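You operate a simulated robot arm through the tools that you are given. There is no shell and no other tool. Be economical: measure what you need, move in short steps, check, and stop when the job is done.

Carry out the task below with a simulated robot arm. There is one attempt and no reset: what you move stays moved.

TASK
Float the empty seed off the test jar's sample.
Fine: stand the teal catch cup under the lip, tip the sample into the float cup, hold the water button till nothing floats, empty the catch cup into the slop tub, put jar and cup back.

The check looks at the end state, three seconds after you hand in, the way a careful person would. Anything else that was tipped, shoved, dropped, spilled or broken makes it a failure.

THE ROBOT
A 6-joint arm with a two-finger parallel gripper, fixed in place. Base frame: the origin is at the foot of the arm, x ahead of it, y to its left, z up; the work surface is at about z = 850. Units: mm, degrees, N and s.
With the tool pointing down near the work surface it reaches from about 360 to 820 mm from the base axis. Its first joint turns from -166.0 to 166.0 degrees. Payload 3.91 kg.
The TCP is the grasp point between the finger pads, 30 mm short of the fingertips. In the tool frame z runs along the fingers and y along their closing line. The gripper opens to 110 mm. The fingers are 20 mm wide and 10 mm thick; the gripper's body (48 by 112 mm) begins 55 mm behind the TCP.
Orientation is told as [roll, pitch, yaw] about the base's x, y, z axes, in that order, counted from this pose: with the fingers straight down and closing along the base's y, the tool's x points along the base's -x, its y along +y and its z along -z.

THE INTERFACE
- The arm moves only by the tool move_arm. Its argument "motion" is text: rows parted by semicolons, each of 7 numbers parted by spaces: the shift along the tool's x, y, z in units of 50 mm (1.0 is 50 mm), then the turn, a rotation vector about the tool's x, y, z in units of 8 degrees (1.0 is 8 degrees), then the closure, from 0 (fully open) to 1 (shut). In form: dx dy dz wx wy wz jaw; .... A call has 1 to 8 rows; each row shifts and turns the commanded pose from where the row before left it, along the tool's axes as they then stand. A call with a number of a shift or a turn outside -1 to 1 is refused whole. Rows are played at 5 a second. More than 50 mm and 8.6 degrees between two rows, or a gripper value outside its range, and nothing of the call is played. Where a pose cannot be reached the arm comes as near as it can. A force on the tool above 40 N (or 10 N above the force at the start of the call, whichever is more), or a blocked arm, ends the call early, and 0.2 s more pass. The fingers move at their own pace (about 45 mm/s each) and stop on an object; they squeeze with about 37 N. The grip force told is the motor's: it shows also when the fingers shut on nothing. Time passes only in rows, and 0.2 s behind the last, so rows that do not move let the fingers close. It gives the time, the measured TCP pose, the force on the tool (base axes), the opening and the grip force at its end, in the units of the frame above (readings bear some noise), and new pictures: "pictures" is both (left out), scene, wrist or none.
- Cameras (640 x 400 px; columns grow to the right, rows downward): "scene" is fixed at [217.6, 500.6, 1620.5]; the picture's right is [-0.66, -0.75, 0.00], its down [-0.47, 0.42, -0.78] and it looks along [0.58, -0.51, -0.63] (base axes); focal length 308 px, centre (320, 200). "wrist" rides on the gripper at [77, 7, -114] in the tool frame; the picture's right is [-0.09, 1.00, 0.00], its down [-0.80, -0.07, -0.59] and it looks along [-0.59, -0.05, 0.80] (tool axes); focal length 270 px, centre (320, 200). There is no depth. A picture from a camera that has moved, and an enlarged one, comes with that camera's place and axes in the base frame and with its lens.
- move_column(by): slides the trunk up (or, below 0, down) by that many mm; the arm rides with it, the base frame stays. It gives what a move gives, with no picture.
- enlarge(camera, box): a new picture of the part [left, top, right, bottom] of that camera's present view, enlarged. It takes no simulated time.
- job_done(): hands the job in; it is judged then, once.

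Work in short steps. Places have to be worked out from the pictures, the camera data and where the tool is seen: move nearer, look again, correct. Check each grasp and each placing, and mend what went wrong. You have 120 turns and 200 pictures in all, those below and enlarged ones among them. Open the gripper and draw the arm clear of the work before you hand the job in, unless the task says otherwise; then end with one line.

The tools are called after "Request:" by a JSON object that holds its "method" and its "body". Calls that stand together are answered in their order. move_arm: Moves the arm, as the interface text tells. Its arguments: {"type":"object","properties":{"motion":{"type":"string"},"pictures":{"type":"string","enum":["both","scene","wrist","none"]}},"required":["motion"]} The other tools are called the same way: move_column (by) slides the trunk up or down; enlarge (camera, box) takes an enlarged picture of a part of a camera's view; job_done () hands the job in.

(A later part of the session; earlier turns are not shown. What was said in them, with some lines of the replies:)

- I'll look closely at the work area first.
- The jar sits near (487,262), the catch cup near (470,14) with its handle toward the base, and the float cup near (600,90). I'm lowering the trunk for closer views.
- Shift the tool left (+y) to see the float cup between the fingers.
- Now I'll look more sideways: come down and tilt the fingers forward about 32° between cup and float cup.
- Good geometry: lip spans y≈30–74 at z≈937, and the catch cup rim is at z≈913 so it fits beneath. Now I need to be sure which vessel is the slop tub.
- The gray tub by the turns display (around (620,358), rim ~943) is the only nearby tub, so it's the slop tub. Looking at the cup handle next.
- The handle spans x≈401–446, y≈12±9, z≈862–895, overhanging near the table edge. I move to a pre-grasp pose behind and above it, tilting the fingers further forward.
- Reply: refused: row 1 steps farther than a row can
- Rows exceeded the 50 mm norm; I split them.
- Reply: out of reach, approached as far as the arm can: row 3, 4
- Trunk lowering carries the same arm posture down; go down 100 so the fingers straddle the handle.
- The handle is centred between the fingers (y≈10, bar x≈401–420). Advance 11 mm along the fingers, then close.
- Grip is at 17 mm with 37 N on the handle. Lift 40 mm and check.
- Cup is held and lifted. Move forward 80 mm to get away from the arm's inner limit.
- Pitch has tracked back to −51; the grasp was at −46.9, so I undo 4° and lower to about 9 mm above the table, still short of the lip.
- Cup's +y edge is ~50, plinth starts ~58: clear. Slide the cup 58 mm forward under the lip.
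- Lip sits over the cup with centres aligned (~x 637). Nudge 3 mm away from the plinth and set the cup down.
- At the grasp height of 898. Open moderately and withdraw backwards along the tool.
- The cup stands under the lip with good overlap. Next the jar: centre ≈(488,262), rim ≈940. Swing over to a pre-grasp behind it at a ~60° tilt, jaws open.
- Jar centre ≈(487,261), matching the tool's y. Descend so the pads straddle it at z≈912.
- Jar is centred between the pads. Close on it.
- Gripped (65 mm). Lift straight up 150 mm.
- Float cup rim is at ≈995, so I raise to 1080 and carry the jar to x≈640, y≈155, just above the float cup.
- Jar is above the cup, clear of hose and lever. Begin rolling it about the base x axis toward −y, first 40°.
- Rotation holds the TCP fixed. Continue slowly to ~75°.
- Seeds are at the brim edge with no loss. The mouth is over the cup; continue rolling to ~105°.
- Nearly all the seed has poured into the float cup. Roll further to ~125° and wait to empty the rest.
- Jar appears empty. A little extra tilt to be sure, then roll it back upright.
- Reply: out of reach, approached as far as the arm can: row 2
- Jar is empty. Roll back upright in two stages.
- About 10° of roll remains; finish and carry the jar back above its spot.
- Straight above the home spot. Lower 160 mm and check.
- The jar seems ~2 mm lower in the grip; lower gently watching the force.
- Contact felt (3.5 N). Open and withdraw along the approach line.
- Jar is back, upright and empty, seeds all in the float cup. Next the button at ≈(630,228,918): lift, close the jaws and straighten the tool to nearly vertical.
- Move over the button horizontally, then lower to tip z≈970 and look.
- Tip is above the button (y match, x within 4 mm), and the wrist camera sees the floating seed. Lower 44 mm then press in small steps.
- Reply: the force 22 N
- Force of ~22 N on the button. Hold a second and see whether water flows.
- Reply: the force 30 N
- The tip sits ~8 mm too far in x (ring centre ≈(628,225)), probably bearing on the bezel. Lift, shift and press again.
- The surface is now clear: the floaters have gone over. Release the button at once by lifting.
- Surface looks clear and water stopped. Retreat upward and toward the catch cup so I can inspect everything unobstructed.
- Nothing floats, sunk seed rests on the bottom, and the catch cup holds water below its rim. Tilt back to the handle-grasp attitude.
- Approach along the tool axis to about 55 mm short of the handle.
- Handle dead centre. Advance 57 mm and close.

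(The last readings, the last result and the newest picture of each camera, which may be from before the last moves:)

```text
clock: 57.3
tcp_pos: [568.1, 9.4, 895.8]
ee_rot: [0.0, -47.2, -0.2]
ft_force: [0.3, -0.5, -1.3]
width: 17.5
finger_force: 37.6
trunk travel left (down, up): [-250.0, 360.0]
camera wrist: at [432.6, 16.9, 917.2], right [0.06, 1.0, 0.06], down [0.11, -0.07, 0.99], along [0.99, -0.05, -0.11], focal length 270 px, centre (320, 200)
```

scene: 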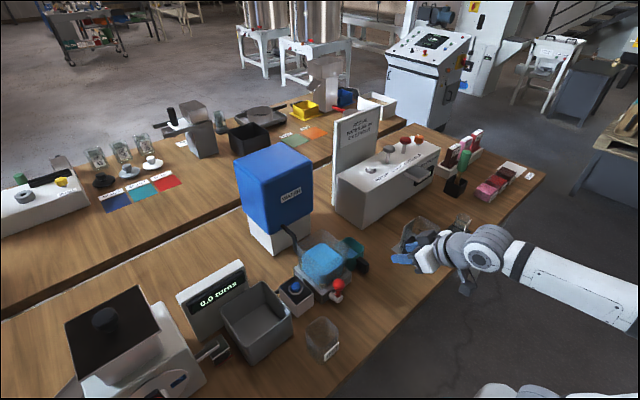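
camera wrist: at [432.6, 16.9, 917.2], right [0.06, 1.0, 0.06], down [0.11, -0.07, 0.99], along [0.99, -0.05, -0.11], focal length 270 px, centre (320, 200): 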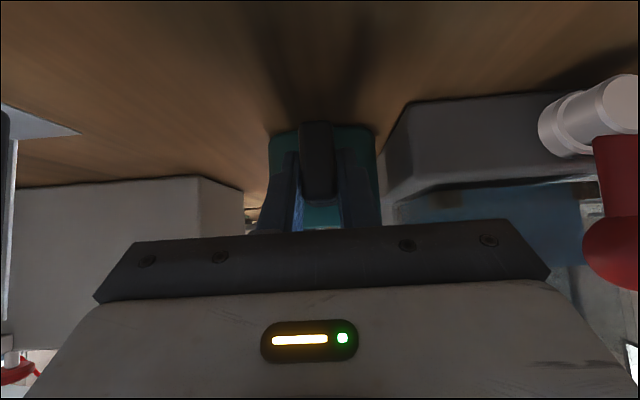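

Gripped at 17.5 mm. Lift 4 mm and slide the cup gently out from under the lip.

Request:
{"method": "move_arm", "body": {"motion": "-0.06 -0.03 -0.055 0 0 0 1; 0 -0.03 0 0 0 0 1; 0.14 0 -0.15 0 0 0 1; 0.27 0 -0.29 0 0 0 1; 0.27 0 -0.29 0 0 0 1; 0.27 0 -0.29 0 0 0 1; 0.27 0 -0.29 0 0 0 1; 0 0 0 0 0 0 1"}}

Request:
{"method": "enlarge", "body": {"camera": "scene", "box": [290, 220, 410, 310]}}

```text
clock: 59.1
tcp_pos: [478.3, 7.3, 900.1]
ee_rot: [0.0, -47.2, 0.0]
ft_force: [-0.3, 0.7, -2.2]
width: 17.6
finger_force: 37.1
trunk travel left (down, up): [-250.0, 360.0]
camera wrist: at [342.7, 14.3, 921.4], right [0.06, 1.0, 0.06], down [0.11, -0.07, 0.99], along [0.99, -0.05, -0.11], focal length 270 px, centre (320, 200)
```

scene: 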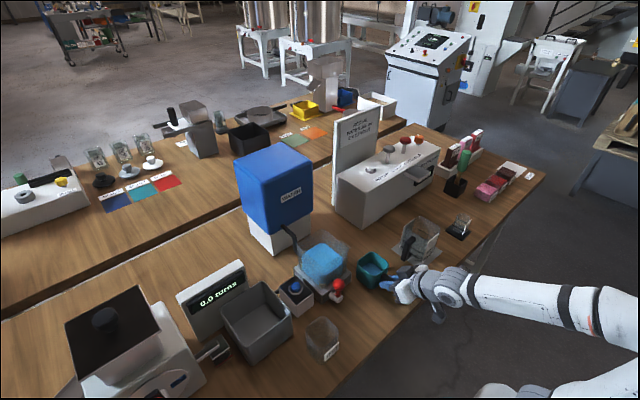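
wrist: 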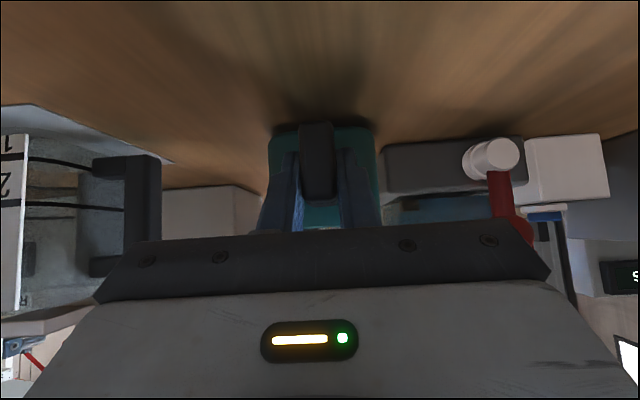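

```text
4.44 times, centred on (350, 265) of scene
camera zoom: at [217.6, 500.6, 1620.5], right [-0.66, -0.75, 0.0], down [-0.47, 0.42, -0.78], along [0.58, -0.51, -0.63], focal length 1368 px, centre (187, -89)
```

zoom: 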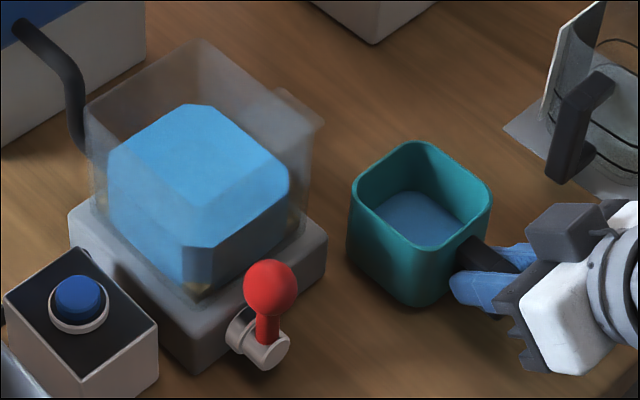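

Water sits well below the rim. Lift smoothly to z≈1030.

Request:
{"method": "move_arm", "body": {"motion": "-0.2 0 -0.19 0 0 0 1; -0.4 0 -0.37 0 0 0 1; -0.4 0 -0.37 0 0 0 1; -0.4 0 -0.37 0 0 0 1; -0.35 0 -0.33 0 0 0 1; -0.2 0 -0.19 0 0 0 1; 0 0 0 0 0 0 1", "pictures": "none"}}

```text
clock: 60.7
tcp_pos: [478.9, 8.5, 1034.2]
ee_rot: [0.1, -47.2, 0.0]
ft_force: [-0.2, 0.8, -0.3]
width: 17.6
finger_force: 36.8
trunk travel left (down, up): [-250.0, 360.0]
```

Lift another 20 mm (so the cup bottom clears the float cup's rim), then carry left.

Request:
{"method": "move_arm", "body": {"motion": "-0.32 0 -0.3 0 0 0 1; 0 0.3 0 0 0 0 1; 0 0.6 0 0 0 0 1; 0 0.7 0 0 0 0 1; 0 0.7 0 0 0 0 1; 0 0.7 0 0 0 0 1; 0 0.7 0 0 0 0 1; 0 0.7 0 0 0 0 1", "pictures": "none"}}

Request:
{"method": "move_arm", "body": {"motion": "0 0.7 0 0 0 0 1; 0 0.7 0 0 0 0 1; 0 0.7 0 0 0 0 1; -0.2 0.6 0.21 0 0 0 1; -0.3 0.3 0.32 0 0 0 1; -0.3 0.1 0.32 0 0 0 1; -0.15 0 0.16 0 0 0 1; 0 0 0 0 0 0 1"}}

Request:
{"method": "enlarge", "body": {"camera": "scene", "box": [200, 230, 360, 370]}}

```text
clock: 62.5
tcp_pos: [479.0, 228.5, 1057.4]
ee_rot: [0.2, -47.1, -0.2]
ft_force: [-0.1, -0.9, -1.0]
width: 17.3
finger_force: 36.8
trunk travel left (down, up): [-250.0, 360.0]
```

```text
clock: 64.3
tcp_pos: [548.6, 381.8, 1056.1]
ee_rot: [-0.1, -47.2, -0.1]
ft_force: [-0.4, 0.0, -0.3]
width: 17.4
finger_force: 37.0
trunk travel left (down, up): [-250.0, 360.0]
camera wrist: at [412.7, 389.1, 1077.8], right [0.06, 1.0, 0.06], down [0.11, -0.07, 0.99], along [0.99, -0.05, -0.11], focal length 270 px, centre (320, 200)
```

scene: 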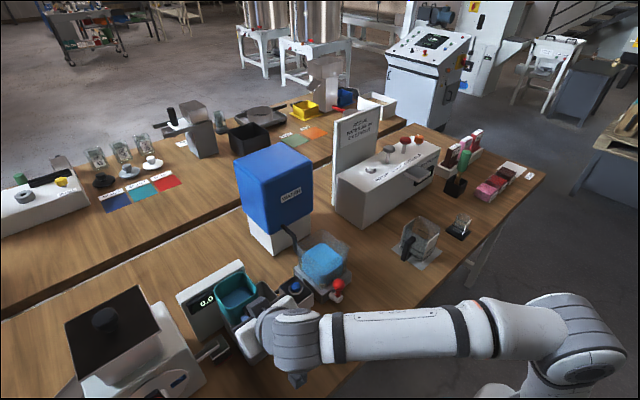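
wrist: 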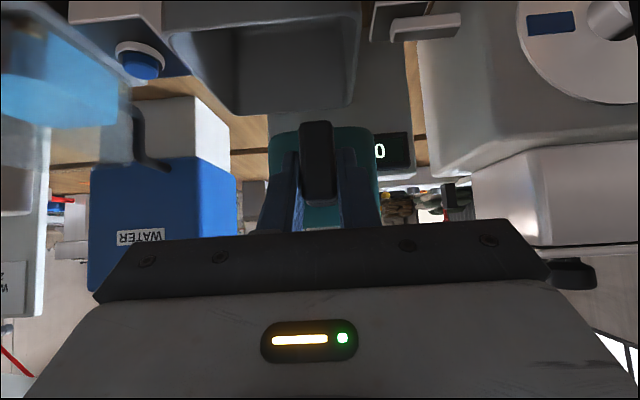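

```text
2.86 times, centred on (280, 300) of scene
camera zoom: at [217.6, 500.6, 1620.5], right [-0.66, -0.75, 0.0], down [-0.47, 0.42, -0.78], along [0.58, -0.51, -0.63], focal length 880 px, centre (434, -86)
```

zoom: 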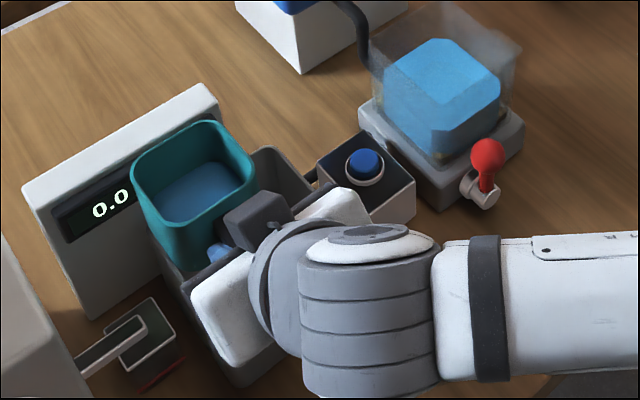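

Cup is above the slop tub (tub ≈ x 567–690, y 285–410). Shift 10 mm to −y, lower 20 mm, and start rolling toward −y.

Request:
{"method": "move_arm", "body": {"motion": "0.28 -0.2 0.27 0 0 0 1; 0 0 0 -0.68 0 0.73 1; 0 0 0 -0.68 0 0.73 1; 0 0 0 -0.68 0 0.73 1; 0 0 0 -0.68 0 0.73 1; 0 0 0 -0.68 0 0.73 1; 0 0 0 0 0 0 1"}}

Request:
{"method": "enlarge", "body": {"camera": "scene", "box": [200, 230, 360, 370]}}

```text
clock: 65.9
tcp_pos: [549.2, 372.0, 1036.6]
ee_rot: [51.0, -34.2, -34.8]
ft_force: [-0.2, -0.1, -0.6]
width: 17.6
finger_force: 37.2
trunk travel left (down, up): [-250.0, 360.0]
camera wrist: at [412.6, 363.5, 1057.2], right [0.06, 0.72, 0.69], down [0.11, -0.69, 0.71], along [0.99, 0.03, -0.12], focal length 270 px, centre (320, 200)
```

scene: 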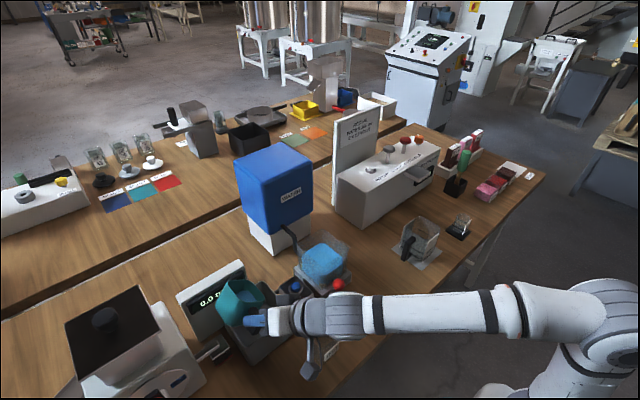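
wrist: 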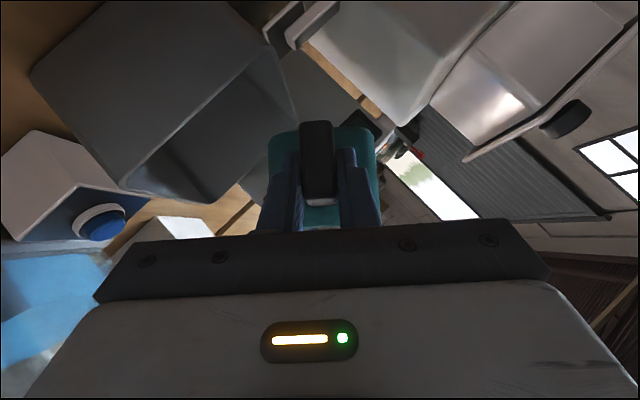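

```text
2.86 times, centred on (280, 300) of scene
camera zoom: at [217.6, 500.6, 1620.5], right [-0.66, -0.75, 0.0], down [-0.47, 0.42, -0.78], along [0.58, -0.51, -0.63], focal length 880 px, centre (434, -86)
```

zoom: 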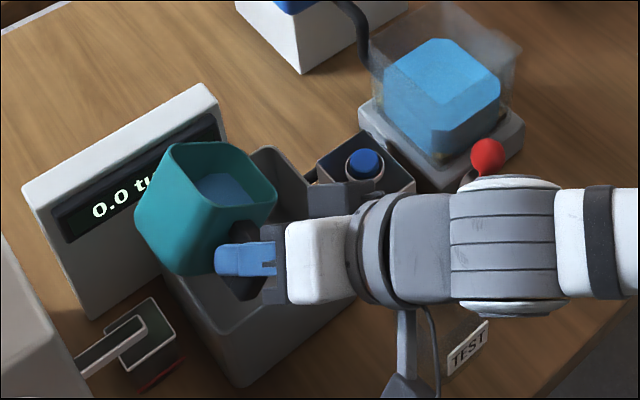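

Good. Continue the roll to ~100°.

Request:
{"method": "move_arm", "body": {"motion": "0 0 0 -0.55 0 0.59 1; 0 0 0 -0.55 0 0.59 1; 0 0 0 -0.55 0 0.59 1; 0 0 0 -0.68 0 0.73 1; 0 0 0 -0.68 0 0.73 1; 0 0 0 -0.68 0 0.73 1; 0 0 0 -0.68 0 0.73 1; 0 0 0 -0.5 0 0.54 1"}}

Request:
{"method": "enlarge", "body": {"camera": "scene", "box": [200, 230, 360, 370]}}

```text
clock: 67.7
tcp_pos: [548.7, 371.7, 1036.9]
ee_rot: [95.1, 5.1, -46.8]
ft_force: [0.2, 0.2, -1.0]
width: 17.5
finger_force: 37.0
trunk travel left (down, up): [-250.0, 360.0]
camera wrist: at [412.7, 349.9, 1040.8], right [0.06, -0.19, 0.98], down [0.11, -0.97, -0.19], along [0.99, 0.12, -0.03], focal length 270 px, centre (320, 200)
```

scene: 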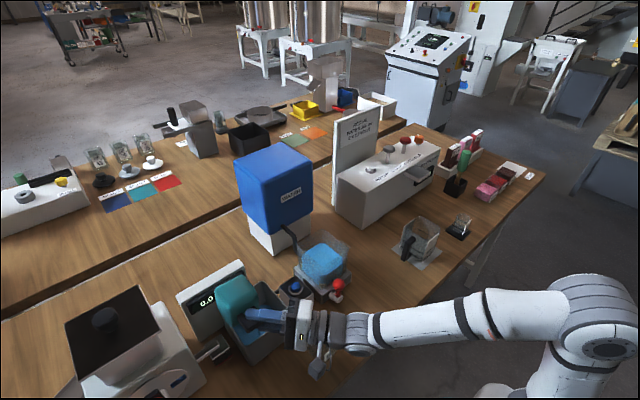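
wrist: 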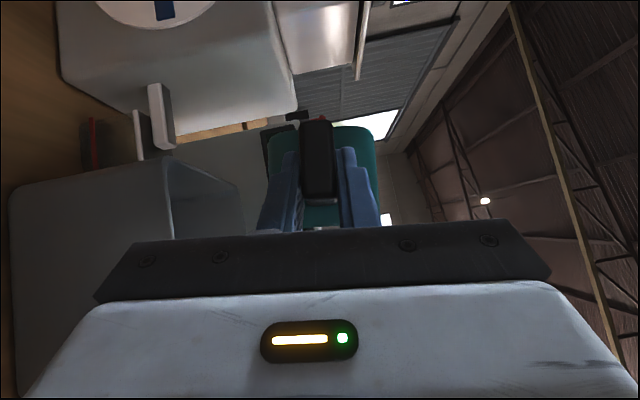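

```text
2.86 times, centred on (280, 300) of scene
camera zoom: at [217.6, 500.6, 1620.5], right [-0.66, -0.75, 0.0], down [-0.47, 0.42, -0.78], along [0.58, -0.51, -0.63], focal length 880 px, centre (434, -86)
```

zoom: 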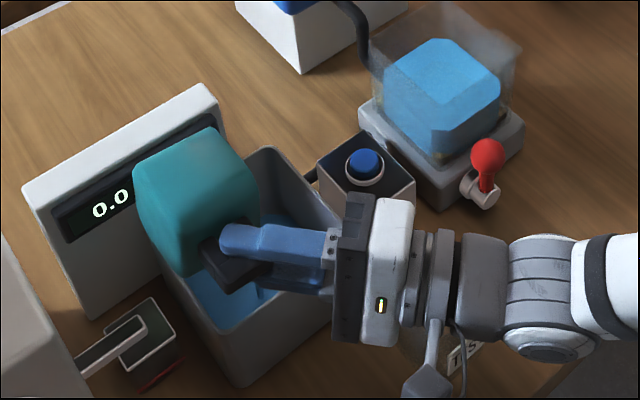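

Water is falling into the tub. Tilt ~16° further and let it drain.

Request:
{"method": "move_arm", "body": {"motion": "0 0 0 -0.6 0 0.65 1; 0 0 0 -0.6 0 0.65 1; 0 0 0 0 0 0 1; 0 0 0 0 0 0 1; 0 0 0 0 0 0 1; 0 0 0 0 0 0 1; 0 0 0 0 0 0 1; 0 0 0 0 0 0 1"}}

Request:
{"method": "enlarge", "body": {"camera": "scene", "box": [200, 230, 360, 370]}}

```text
clock: 69.5
tcp_pos: [548.3, 371.6, 1037.3]
ee_rot: [105.0, 15.3, -45.0]
ft_force: [0.1, 0.1, -0.9]
width: 17.4
finger_force: 37.3
trunk travel left (down, up): [-250.0, 360.0]
camera wrist: at [412.5, 349.5, 1035.3], right [0.06, -0.42, 0.91], down [0.11, -0.9, -0.42], along [0.99, 0.12, -0.01], focal length 270 px, centre (320, 200)
```

scene: 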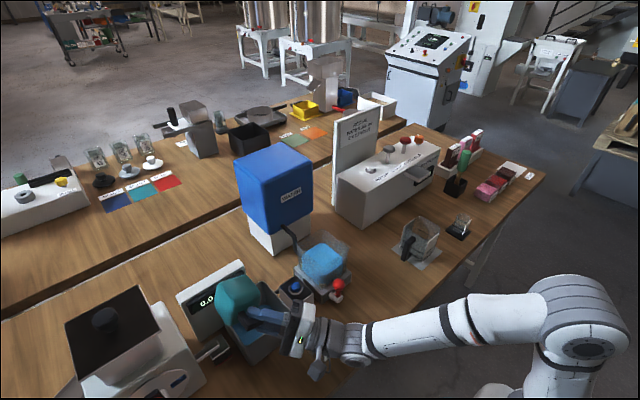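
wrist: 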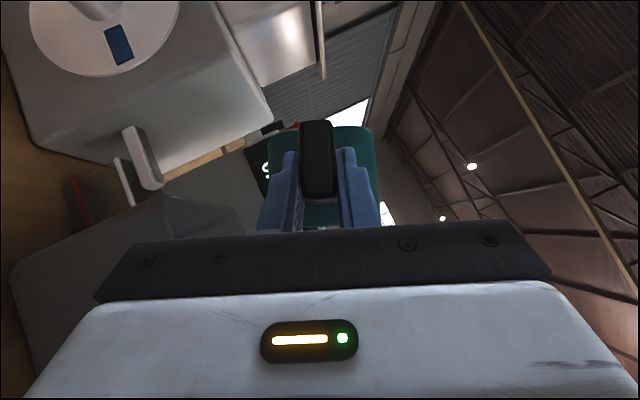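

```text
2.86 times, centred on (280, 300) of scene
camera zoom: at [217.6, 500.6, 1620.5], right [-0.66, -0.75, 0.0], down [-0.47, 0.42, -0.78], along [0.58, -0.51, -0.63], focal length 880 px, centre (434, -86)
```

zoom: 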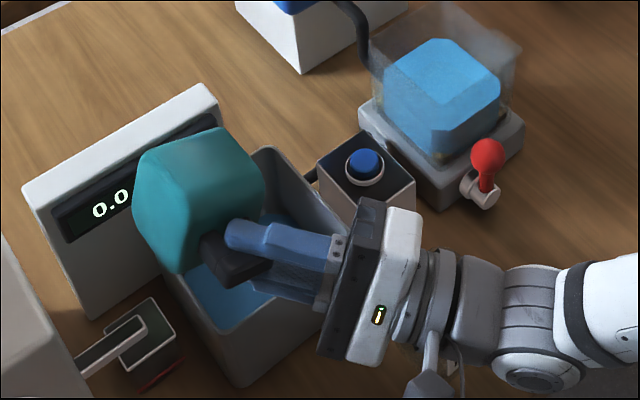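

A further 8° and a short drip pause, then start rolling back.

Request:
{"method": "move_arm", "body": {"motion": "0 0 0 -0.68 0 0.73 1; 0 0 0 0 0 0 1; 0 0 0 0 0 0 1; 0 0 0 0 0 0 1; 0 0 0 0 0 0 1; 0 0 0 0.68 0 -0.73 1; 0 0 0 0.68 0 -0.73 1; 0 0 0 0.68 0 -0.73 1", "pictures": "none"}}

Request:
{"method": "move_arm", "body": {"motion": "0 0 0 0.68 0 -0.73 1; 0 0 0 0.68 0 -0.73 1; 0 0 0 0.68 0 -0.73 1; 0 0 0 0.68 0 -0.73 1; 0 0 0 0.68 0 -0.73 1; 0 0 0 0.68 0 -0.73 1; 0 0 0 0.68 0 -0.73 1; 0 0 0 0.68 0 -0.73 1", "pictures": "none"}}

Request:
{"method": "move_arm", "body": {"motion": "0 0 0 0.68 0 -0.73 1; 0 0 0 0.68 0 -0.73 1; 0 0 0 0.68 0 -0.73 1; 0 0 0 0.62 0 -0.67 1; 0 0 0 0 0 0 1; 0 0 0 0 0 0 1"}}

Request:
{"method": "enlarge", "body": {"camera": "scene", "box": [200, 230, 360, 370]}}

```text
clock: 71.3
tcp_pos: [548.7, 373.0, 1037.3]
ee_rot: [93.6, 3.8, -46.9]
ft_force: [0.0, -0.3, -1.8]
width: 17.4
finger_force: 37.2
trunk travel left (down, up): [-250.0, 360.0]
```

```text
clock: 73.1
tcp_pos: [549.9, 372.3, 1036.7]
ee_rot: [41.7, -38.8, -29.2]
ft_force: [0.1, 0.0, -1.3]
width: 17.4
finger_force: 37.0
trunk travel left (down, up): [-250.0, 360.0]
```

```text
clock: 74.5
tcp_pos: [549.0, 372.5, 1036.7]
ee_rot: [0.1, -47.1, -0.3]
ft_force: [0.7, 0.8, -0.4]
width: 17.7
finger_force: 36.6
trunk travel left (down, up): [-250.0, 360.0]
camera wrist: at [412.6, 378.9, 1058.6], right [0.06, 1.0, 0.07], down [0.11, -0.07, 0.99], along [0.99, -0.05, -0.11], focal length 270 px, centre (320, 200)
```

scene: 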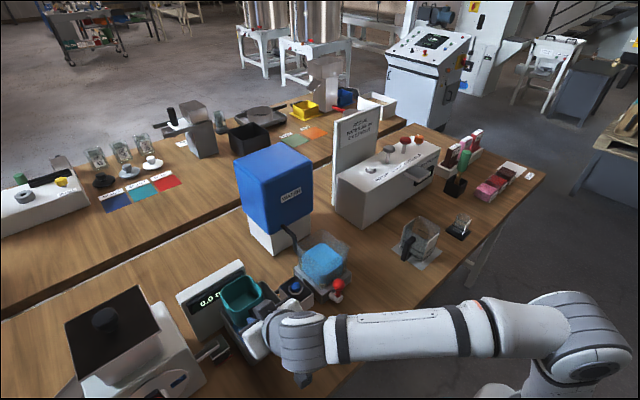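
wrist: 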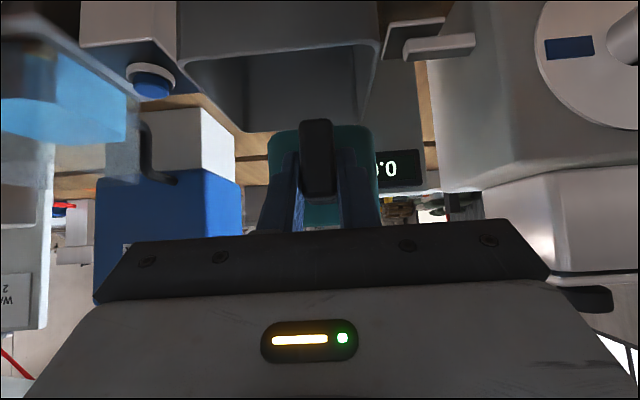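

```text
2.86 times, centred on (280, 300) of scene
camera zoom: at [217.6, 500.6, 1620.5], right [-0.66, -0.75, 0.0], down [-0.47, 0.42, -0.78], along [0.58, -0.51, -0.63], focal length 880 px, centre (434, -86)
```

zoom: 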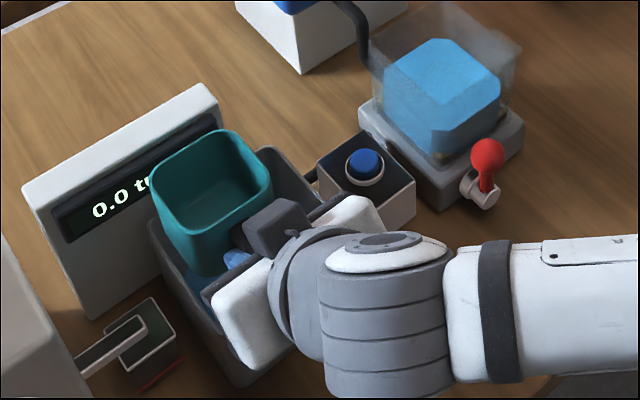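

Cup is empty, the tub holds the water. Carry the cup back toward its home.

Request:
{"method": "move_arm", "body": {"motion": "-0.33 0 -0.31 0 0 0 1; 0.36 -0.5 -0.39 0 0 0 1; 0.36 -0.6 -0.39 0 0 0 1; 0.36 -0.7 -0.39 0 0 0 1; 0 -0.95 0 0 0 0 1; 0 -0.95 0 0 0 0 1; 0 -0.95 0 0 0 0 1; 0 -0.95 0 0 0 0 1", "pictures": "none"}}

Request:
{"method": "move_arm", "body": {"motion": "0 -0.9 0 0 0 0 1; 0 -0.65 0 0 0 0 1; 0 0 0 0 0 0 1; 0 0 0 0 0 0 1", "pictures": "none"}}

```text
clock: 76.3
tcp_pos: [468.7, 91.2, 1059.2]
ee_rot: [0.2, -47.1, -0.3]
ft_force: [0.2, -0.2, -0.5]
width: 17.6
finger_force: 36.8
trunk travel left (down, up): [-250.0, 360.0]
```

```text
clock: 77.3
tcp_pos: [469.6, 14.2, 1059.2]
ee_rot: [0.3, -47.1, -0.2]
ft_force: [0.3, -0.2, -1.5]
width: 17.2
finger_force: 37.1
trunk travel left (down, up): [-250.0, 360.0]
```

Lower to z≈910 first, then ease back in x.

Request:
{"method": "move_arm", "body": {"motion": "0.546 -0.025 0.506 0 0 0 1; 0.546 -0.025 0.506 0 0 0 1; 0.546 -0.025 0.506 0 0 0 1; 0.546 -0.025 0.506 0 0 0 1; 0 0 0 0 0 0 1; 0 0 0 0 0 0 1", "pictures": "none"}}

Request:
{"method": "move_arm", "body": {"motion": "0.27 0 -0.29 0 0 0 1; 0.27 0 -0.29 0 0 0 1; 0 0 0 0 0 0 1; 0 0 0 0 0 0 1"}}

Request:
{"method": "enlarge", "body": {"camera": "scene", "box": [350, 230, 450, 330]}}

```text
clock: 78.7
tcp_pos: [468.8, 11.9, 910.2]
ee_rot: [0.3, -47.1, -0.3]
ft_force: [0.5, -0.3, -0.9]
width: 17.2
finger_force: 37.6
trunk travel left (down, up): [-250.0, 360.0]
```

```text
clock: 79.7
tcp_pos: [427.9, 10.7, 909.6]
ee_rot: [0.2, -47.0, -0.2]
ft_force: [-0.1, -0.9, -0.6]
width: 17.1
finger_force: 37.1
trunk travel left (down, up): [-250.0, 360.0]
camera wrist: at [292.4, 16.9, 931.0], right [0.06, 1.0, 0.07], down [0.11, -0.07, 0.99], along [0.99, -0.05, -0.11], focal length 270 px, centre (320, 200)
```

scene: 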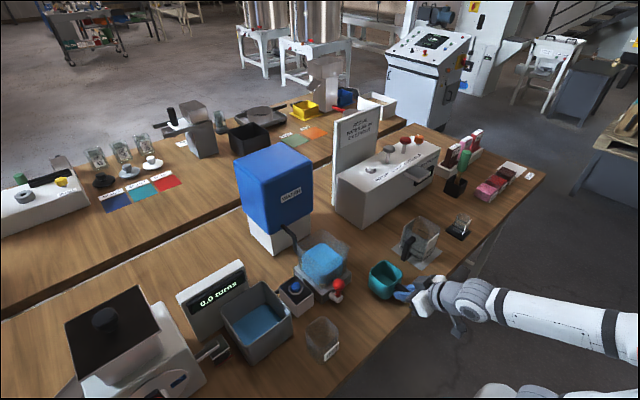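
wrist: 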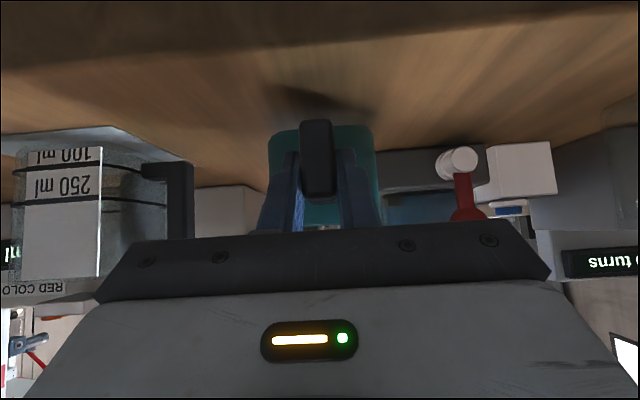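

```text
4.00 times, centred on (400, 280) of scene
camera zoom: at [217.6, 500.6, 1620.5], right [-0.66, -0.75, 0.0], down [-0.47, 0.42, -0.78], along [0.58, -0.51, -0.63], focal length 1231 px, centre (0, -120)
```

zoom: 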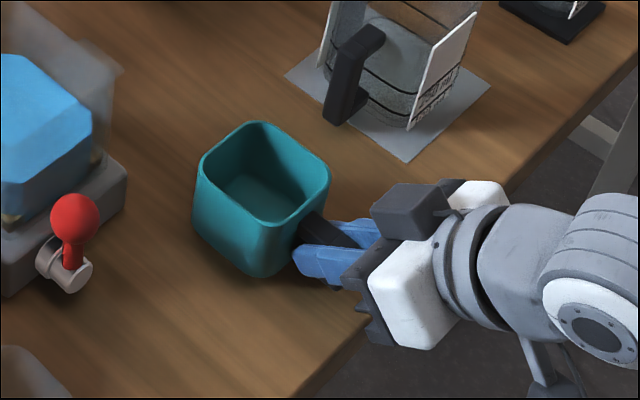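

Ease back another 19 mm.

Request:
{"method": "move_arm", "body": {"motion": "0.13 0 -0.14 0 0 0 1; 0.13 0 -0.14 0 0 0 1; 0 0 0 0 0 0 1; 0 0 0 0 0 0 1", "pictures": "none"}}

Request:
{"method": "move_arm", "body": {"motion": "0.07 0 0.065 0 0 0 1; 0.06 0 0.055 0 0 0 1; 0 0 0 0 0 0 1; 0 0 0 0 0 0 1"}}

Request:
{"method": "enlarge", "body": {"camera": "scene", "box": [350, 230, 450, 330]}}

```text
clock: 80.7
tcp_pos: [411.5, 9.7, 901.1]
ee_rot: [0.1, -45.6, -0.3]
ft_force: [0.3, -1.0, 3.0]
width: 17.3
finger_force: 37.1
trunk travel left (down, up): [-250.0, 360.0]
```

```text
clock: 81.7
tcp_pos: [410.0, 10.0, 896.7]
ee_rot: [0.2, -46.4, -0.3]
ft_force: [-0.9, -1.9, 11.5]
width: 17.4
finger_force: 37.3
trunk travel left (down, up): [-250.0, 360.0]
camera wrist: at [274.8, 17.1, 920.4], right [0.06, 1.0, 0.07], down [0.12, -0.07, 0.99], along [0.99, -0.05, -0.13], focal length 270 px, centre (320, 200)
```

scene: 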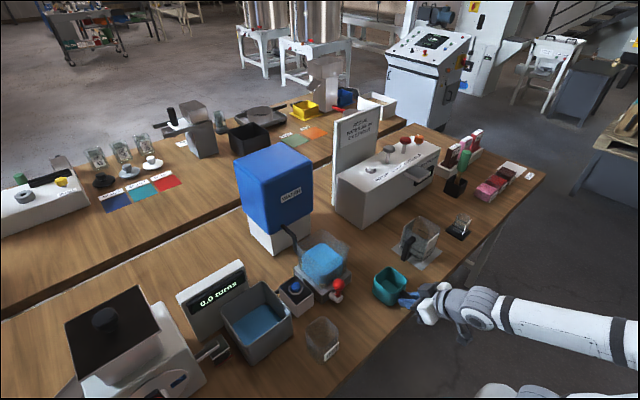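
wrist: 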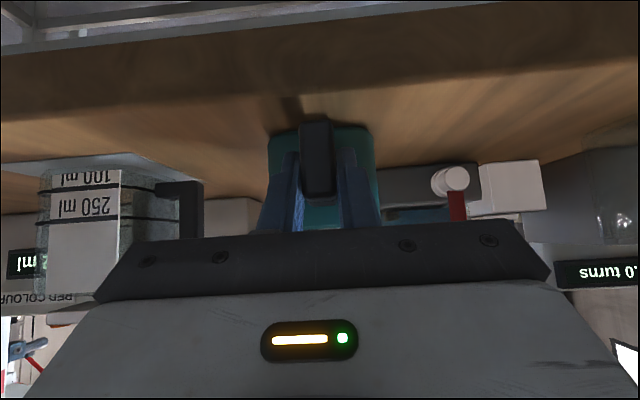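

```text
4.00 times, centred on (400, 280) of scene
camera zoom: at [217.6, 500.6, 1620.5], right [-0.66, -0.75, 0.0], down [-0.47, 0.42, -0.78], along [0.58, -0.51, -0.63], focal length 1231 px, centre (0, -120)
```

zoom: 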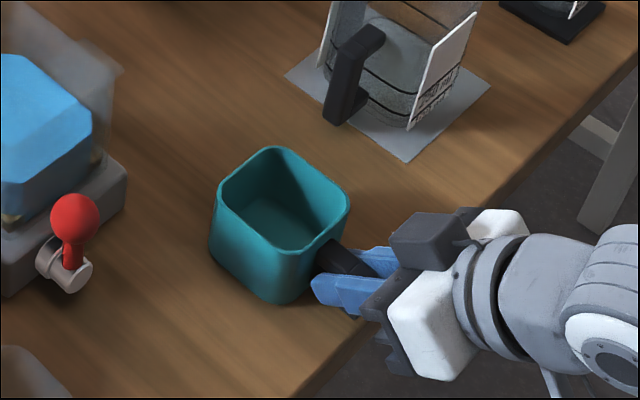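

Cup rests on the table at its original spot (within ~3 mm). Open, then raise with the trunk so the fingers leave straight upward.

Request:
{"method": "move_arm", "body": {"motion": "0 0 0 0 0 0 0.6; 0 0 0 0 0 0 0.5; 0 0 0 0 0 0 0.5; 0 0 0 0 0 0 0.5", "pictures": "wrist"}}

```text
clock: 82.7
tcp_pos: [411.2, 10.0, 895.0]
ee_rot: [0.1, -46.1, -0.2]
ft_force: [0.3, -0.4, 0.9]
width: 54.8
finger_force: 0.1
trunk travel left (down, up): [-250.0, 360.0]
camera wrist: at [275.3, 17.3, 919.7], right [0.06, 1.0, 0.07], down [0.13, -0.07, 0.99], along [0.99, -0.05, -0.13], focal length 270 px, centre (320, 200)
```

wrist: 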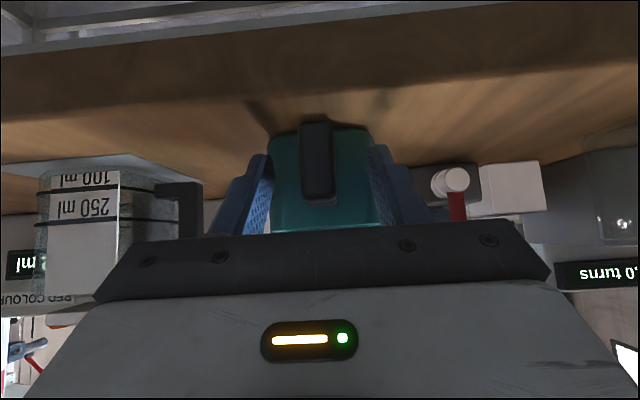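

Released. Raise the trunk 200 mm to leave cleanly, then inspect.

Request:
{"method": "move_column", "body": {"by": 200}}

Request:
{"method": "move_arm", "body": {"motion": "0 0 0 0 0 0 0.5; 0 0 0 0 0 0 0.5"}}

Request:
{"method": "enlarge", "body": {"camera": "scene", "box": [220, 220, 440, 370]}}

Request:
{"method": "enlarge", "body": {"camera": "scene", "box": [285, 225, 365, 305]}}

```text
clock: 84.9
tcp_pos: [409.7, 11.1, 1101.3]
ee_rot: [0.1, -47.0, -0.2]
ft_force: [0.2, -0.1, 0.0]
width: 55.3
finger_force: 0.1
trunk travel left (down, up): [-450.0, 160.0]
```

```text
clock: 85.5
tcp_pos: [411.1, 10.4, 1101.3]
ee_rot: [0.2, -47.0, -0.2]
ft_force: [0.1, 0.2, 0.0]
width: 54.8
finger_force: 0.0
trunk travel left (down, up): [-450.0, 160.0]
camera wrist: at [273.9, 17.1, 1123.1], right [0.06, 1.0, 0.07], down [0.11, -0.07, 0.99], along [0.99, -0.05, -0.11], focal length 270 px, centre (320, 200)
```

scene: 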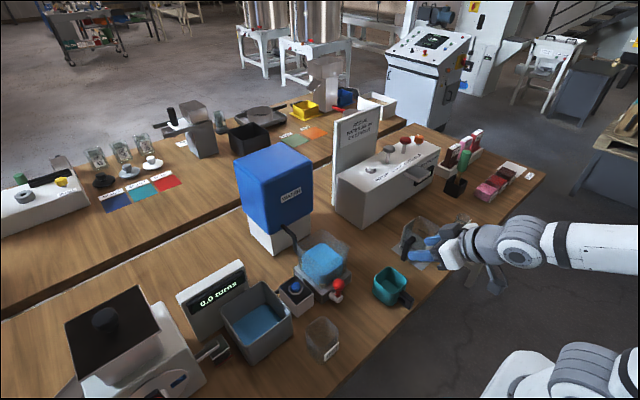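
wrist: 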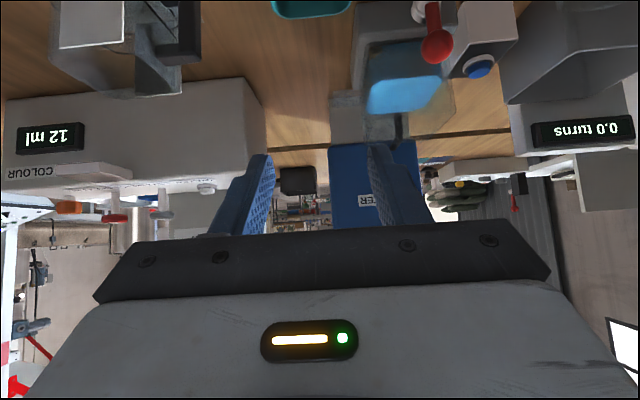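

```text
2.67 times, centred on (330, 295) of scene
camera zoom: at [217.6, 500.6, 1620.5], right [-0.66, -0.75, 0.0], down [-0.47, 0.42, -0.78], along [0.58, -0.51, -0.63], focal length 821 px, centre (293, -53)
```

zoom: 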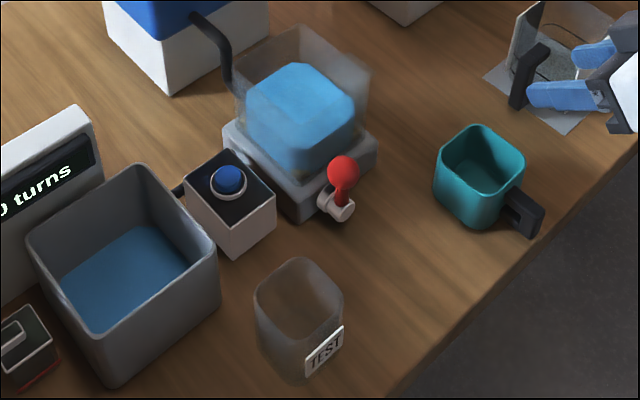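

```text
5.00 times, centred on (325, 265) of scene
camera zoom: at [217.6, 500.6, 1620.5], right [-0.66, -0.75, 0.0], down [-0.47, 0.42, -0.78], along [0.58, -0.51, -0.63], focal length 1539 px, centre (295, -125)
```

zoom: 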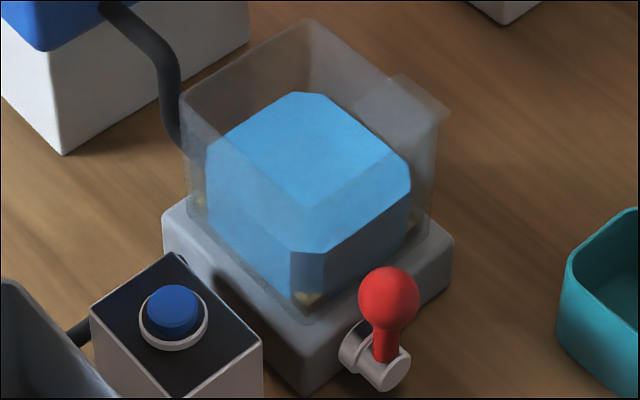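

Everything is in place: jar and cup home and empty, slop in the tub, nothing floating. Raise the arm clear.

Request:
{"method": "move_column", "body": {"by": 150}}

Request:
{"method": "move_arm", "body": {"motion": "0 0 0 0 0 0 0; 0 0 0 0 0 0 0", "pictures": "scene"}}

Request:
{"method": "enlarge", "body": {"camera": "scene", "box": [200, 220, 440, 380]}}

```text
clock: 87.2
tcp_pos: [409.4, 10.2, 1252.2]
ee_rot: [0.2, -47.0, -0.2]
ft_force: [-0.5, 0.4, 0.1]
width: 55.1
finger_force: 0.0
trunk travel left (down, up): [-600.0, 10.0]
```

```text
clock: 87.8
tcp_pos: [410.1, 10.2, 1251.7]
ee_rot: [0.2, -47.1, -0.2]
ft_force: [0.6, -0.2, -0.1]
width: 107.9
finger_force: 0.1
trunk travel left (down, up): [-600.0, 10.0]
```

scene: 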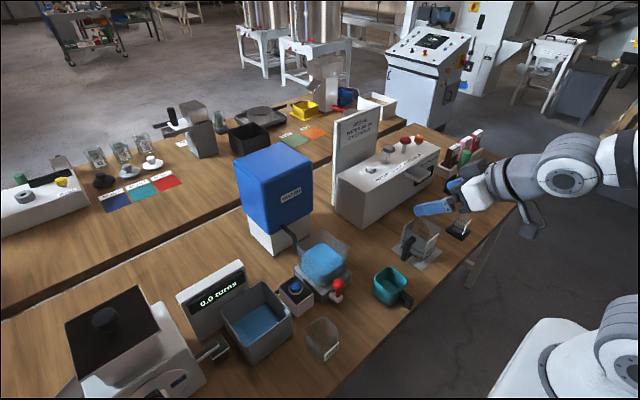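

```text
2.50 times, centred on (320, 300) of scene
camera zoom: at [217.6, 500.6, 1620.5], right [-0.66, -0.75, 0.0], down [-0.47, 0.42, -0.78], along [0.58, -0.51, -0.63], focal length 770 px, centre (320, -50)
```

zoom: 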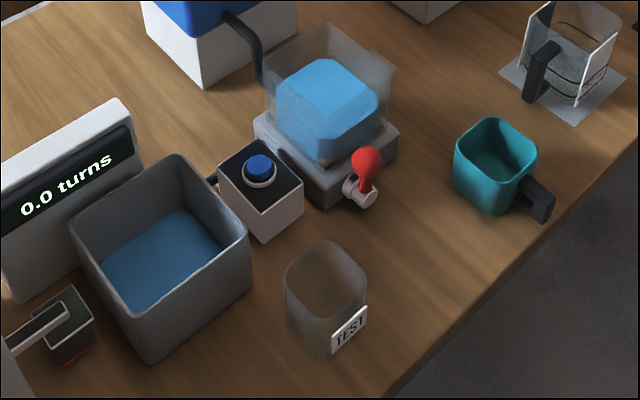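

The gripper is open and the arm is clear, so I'm handing in.

Request:
{"method": "job_done", "body": {}}

```text
The job is handed in.
```

The sample is floated off: nothing floats in the float cup, the catch cup is emptied into the slop tub, and the jar and catch cup are back in place, the cup about 3 mm off its original spot. I saw no spills, but no floated seed showed in the catch cup or the tub.
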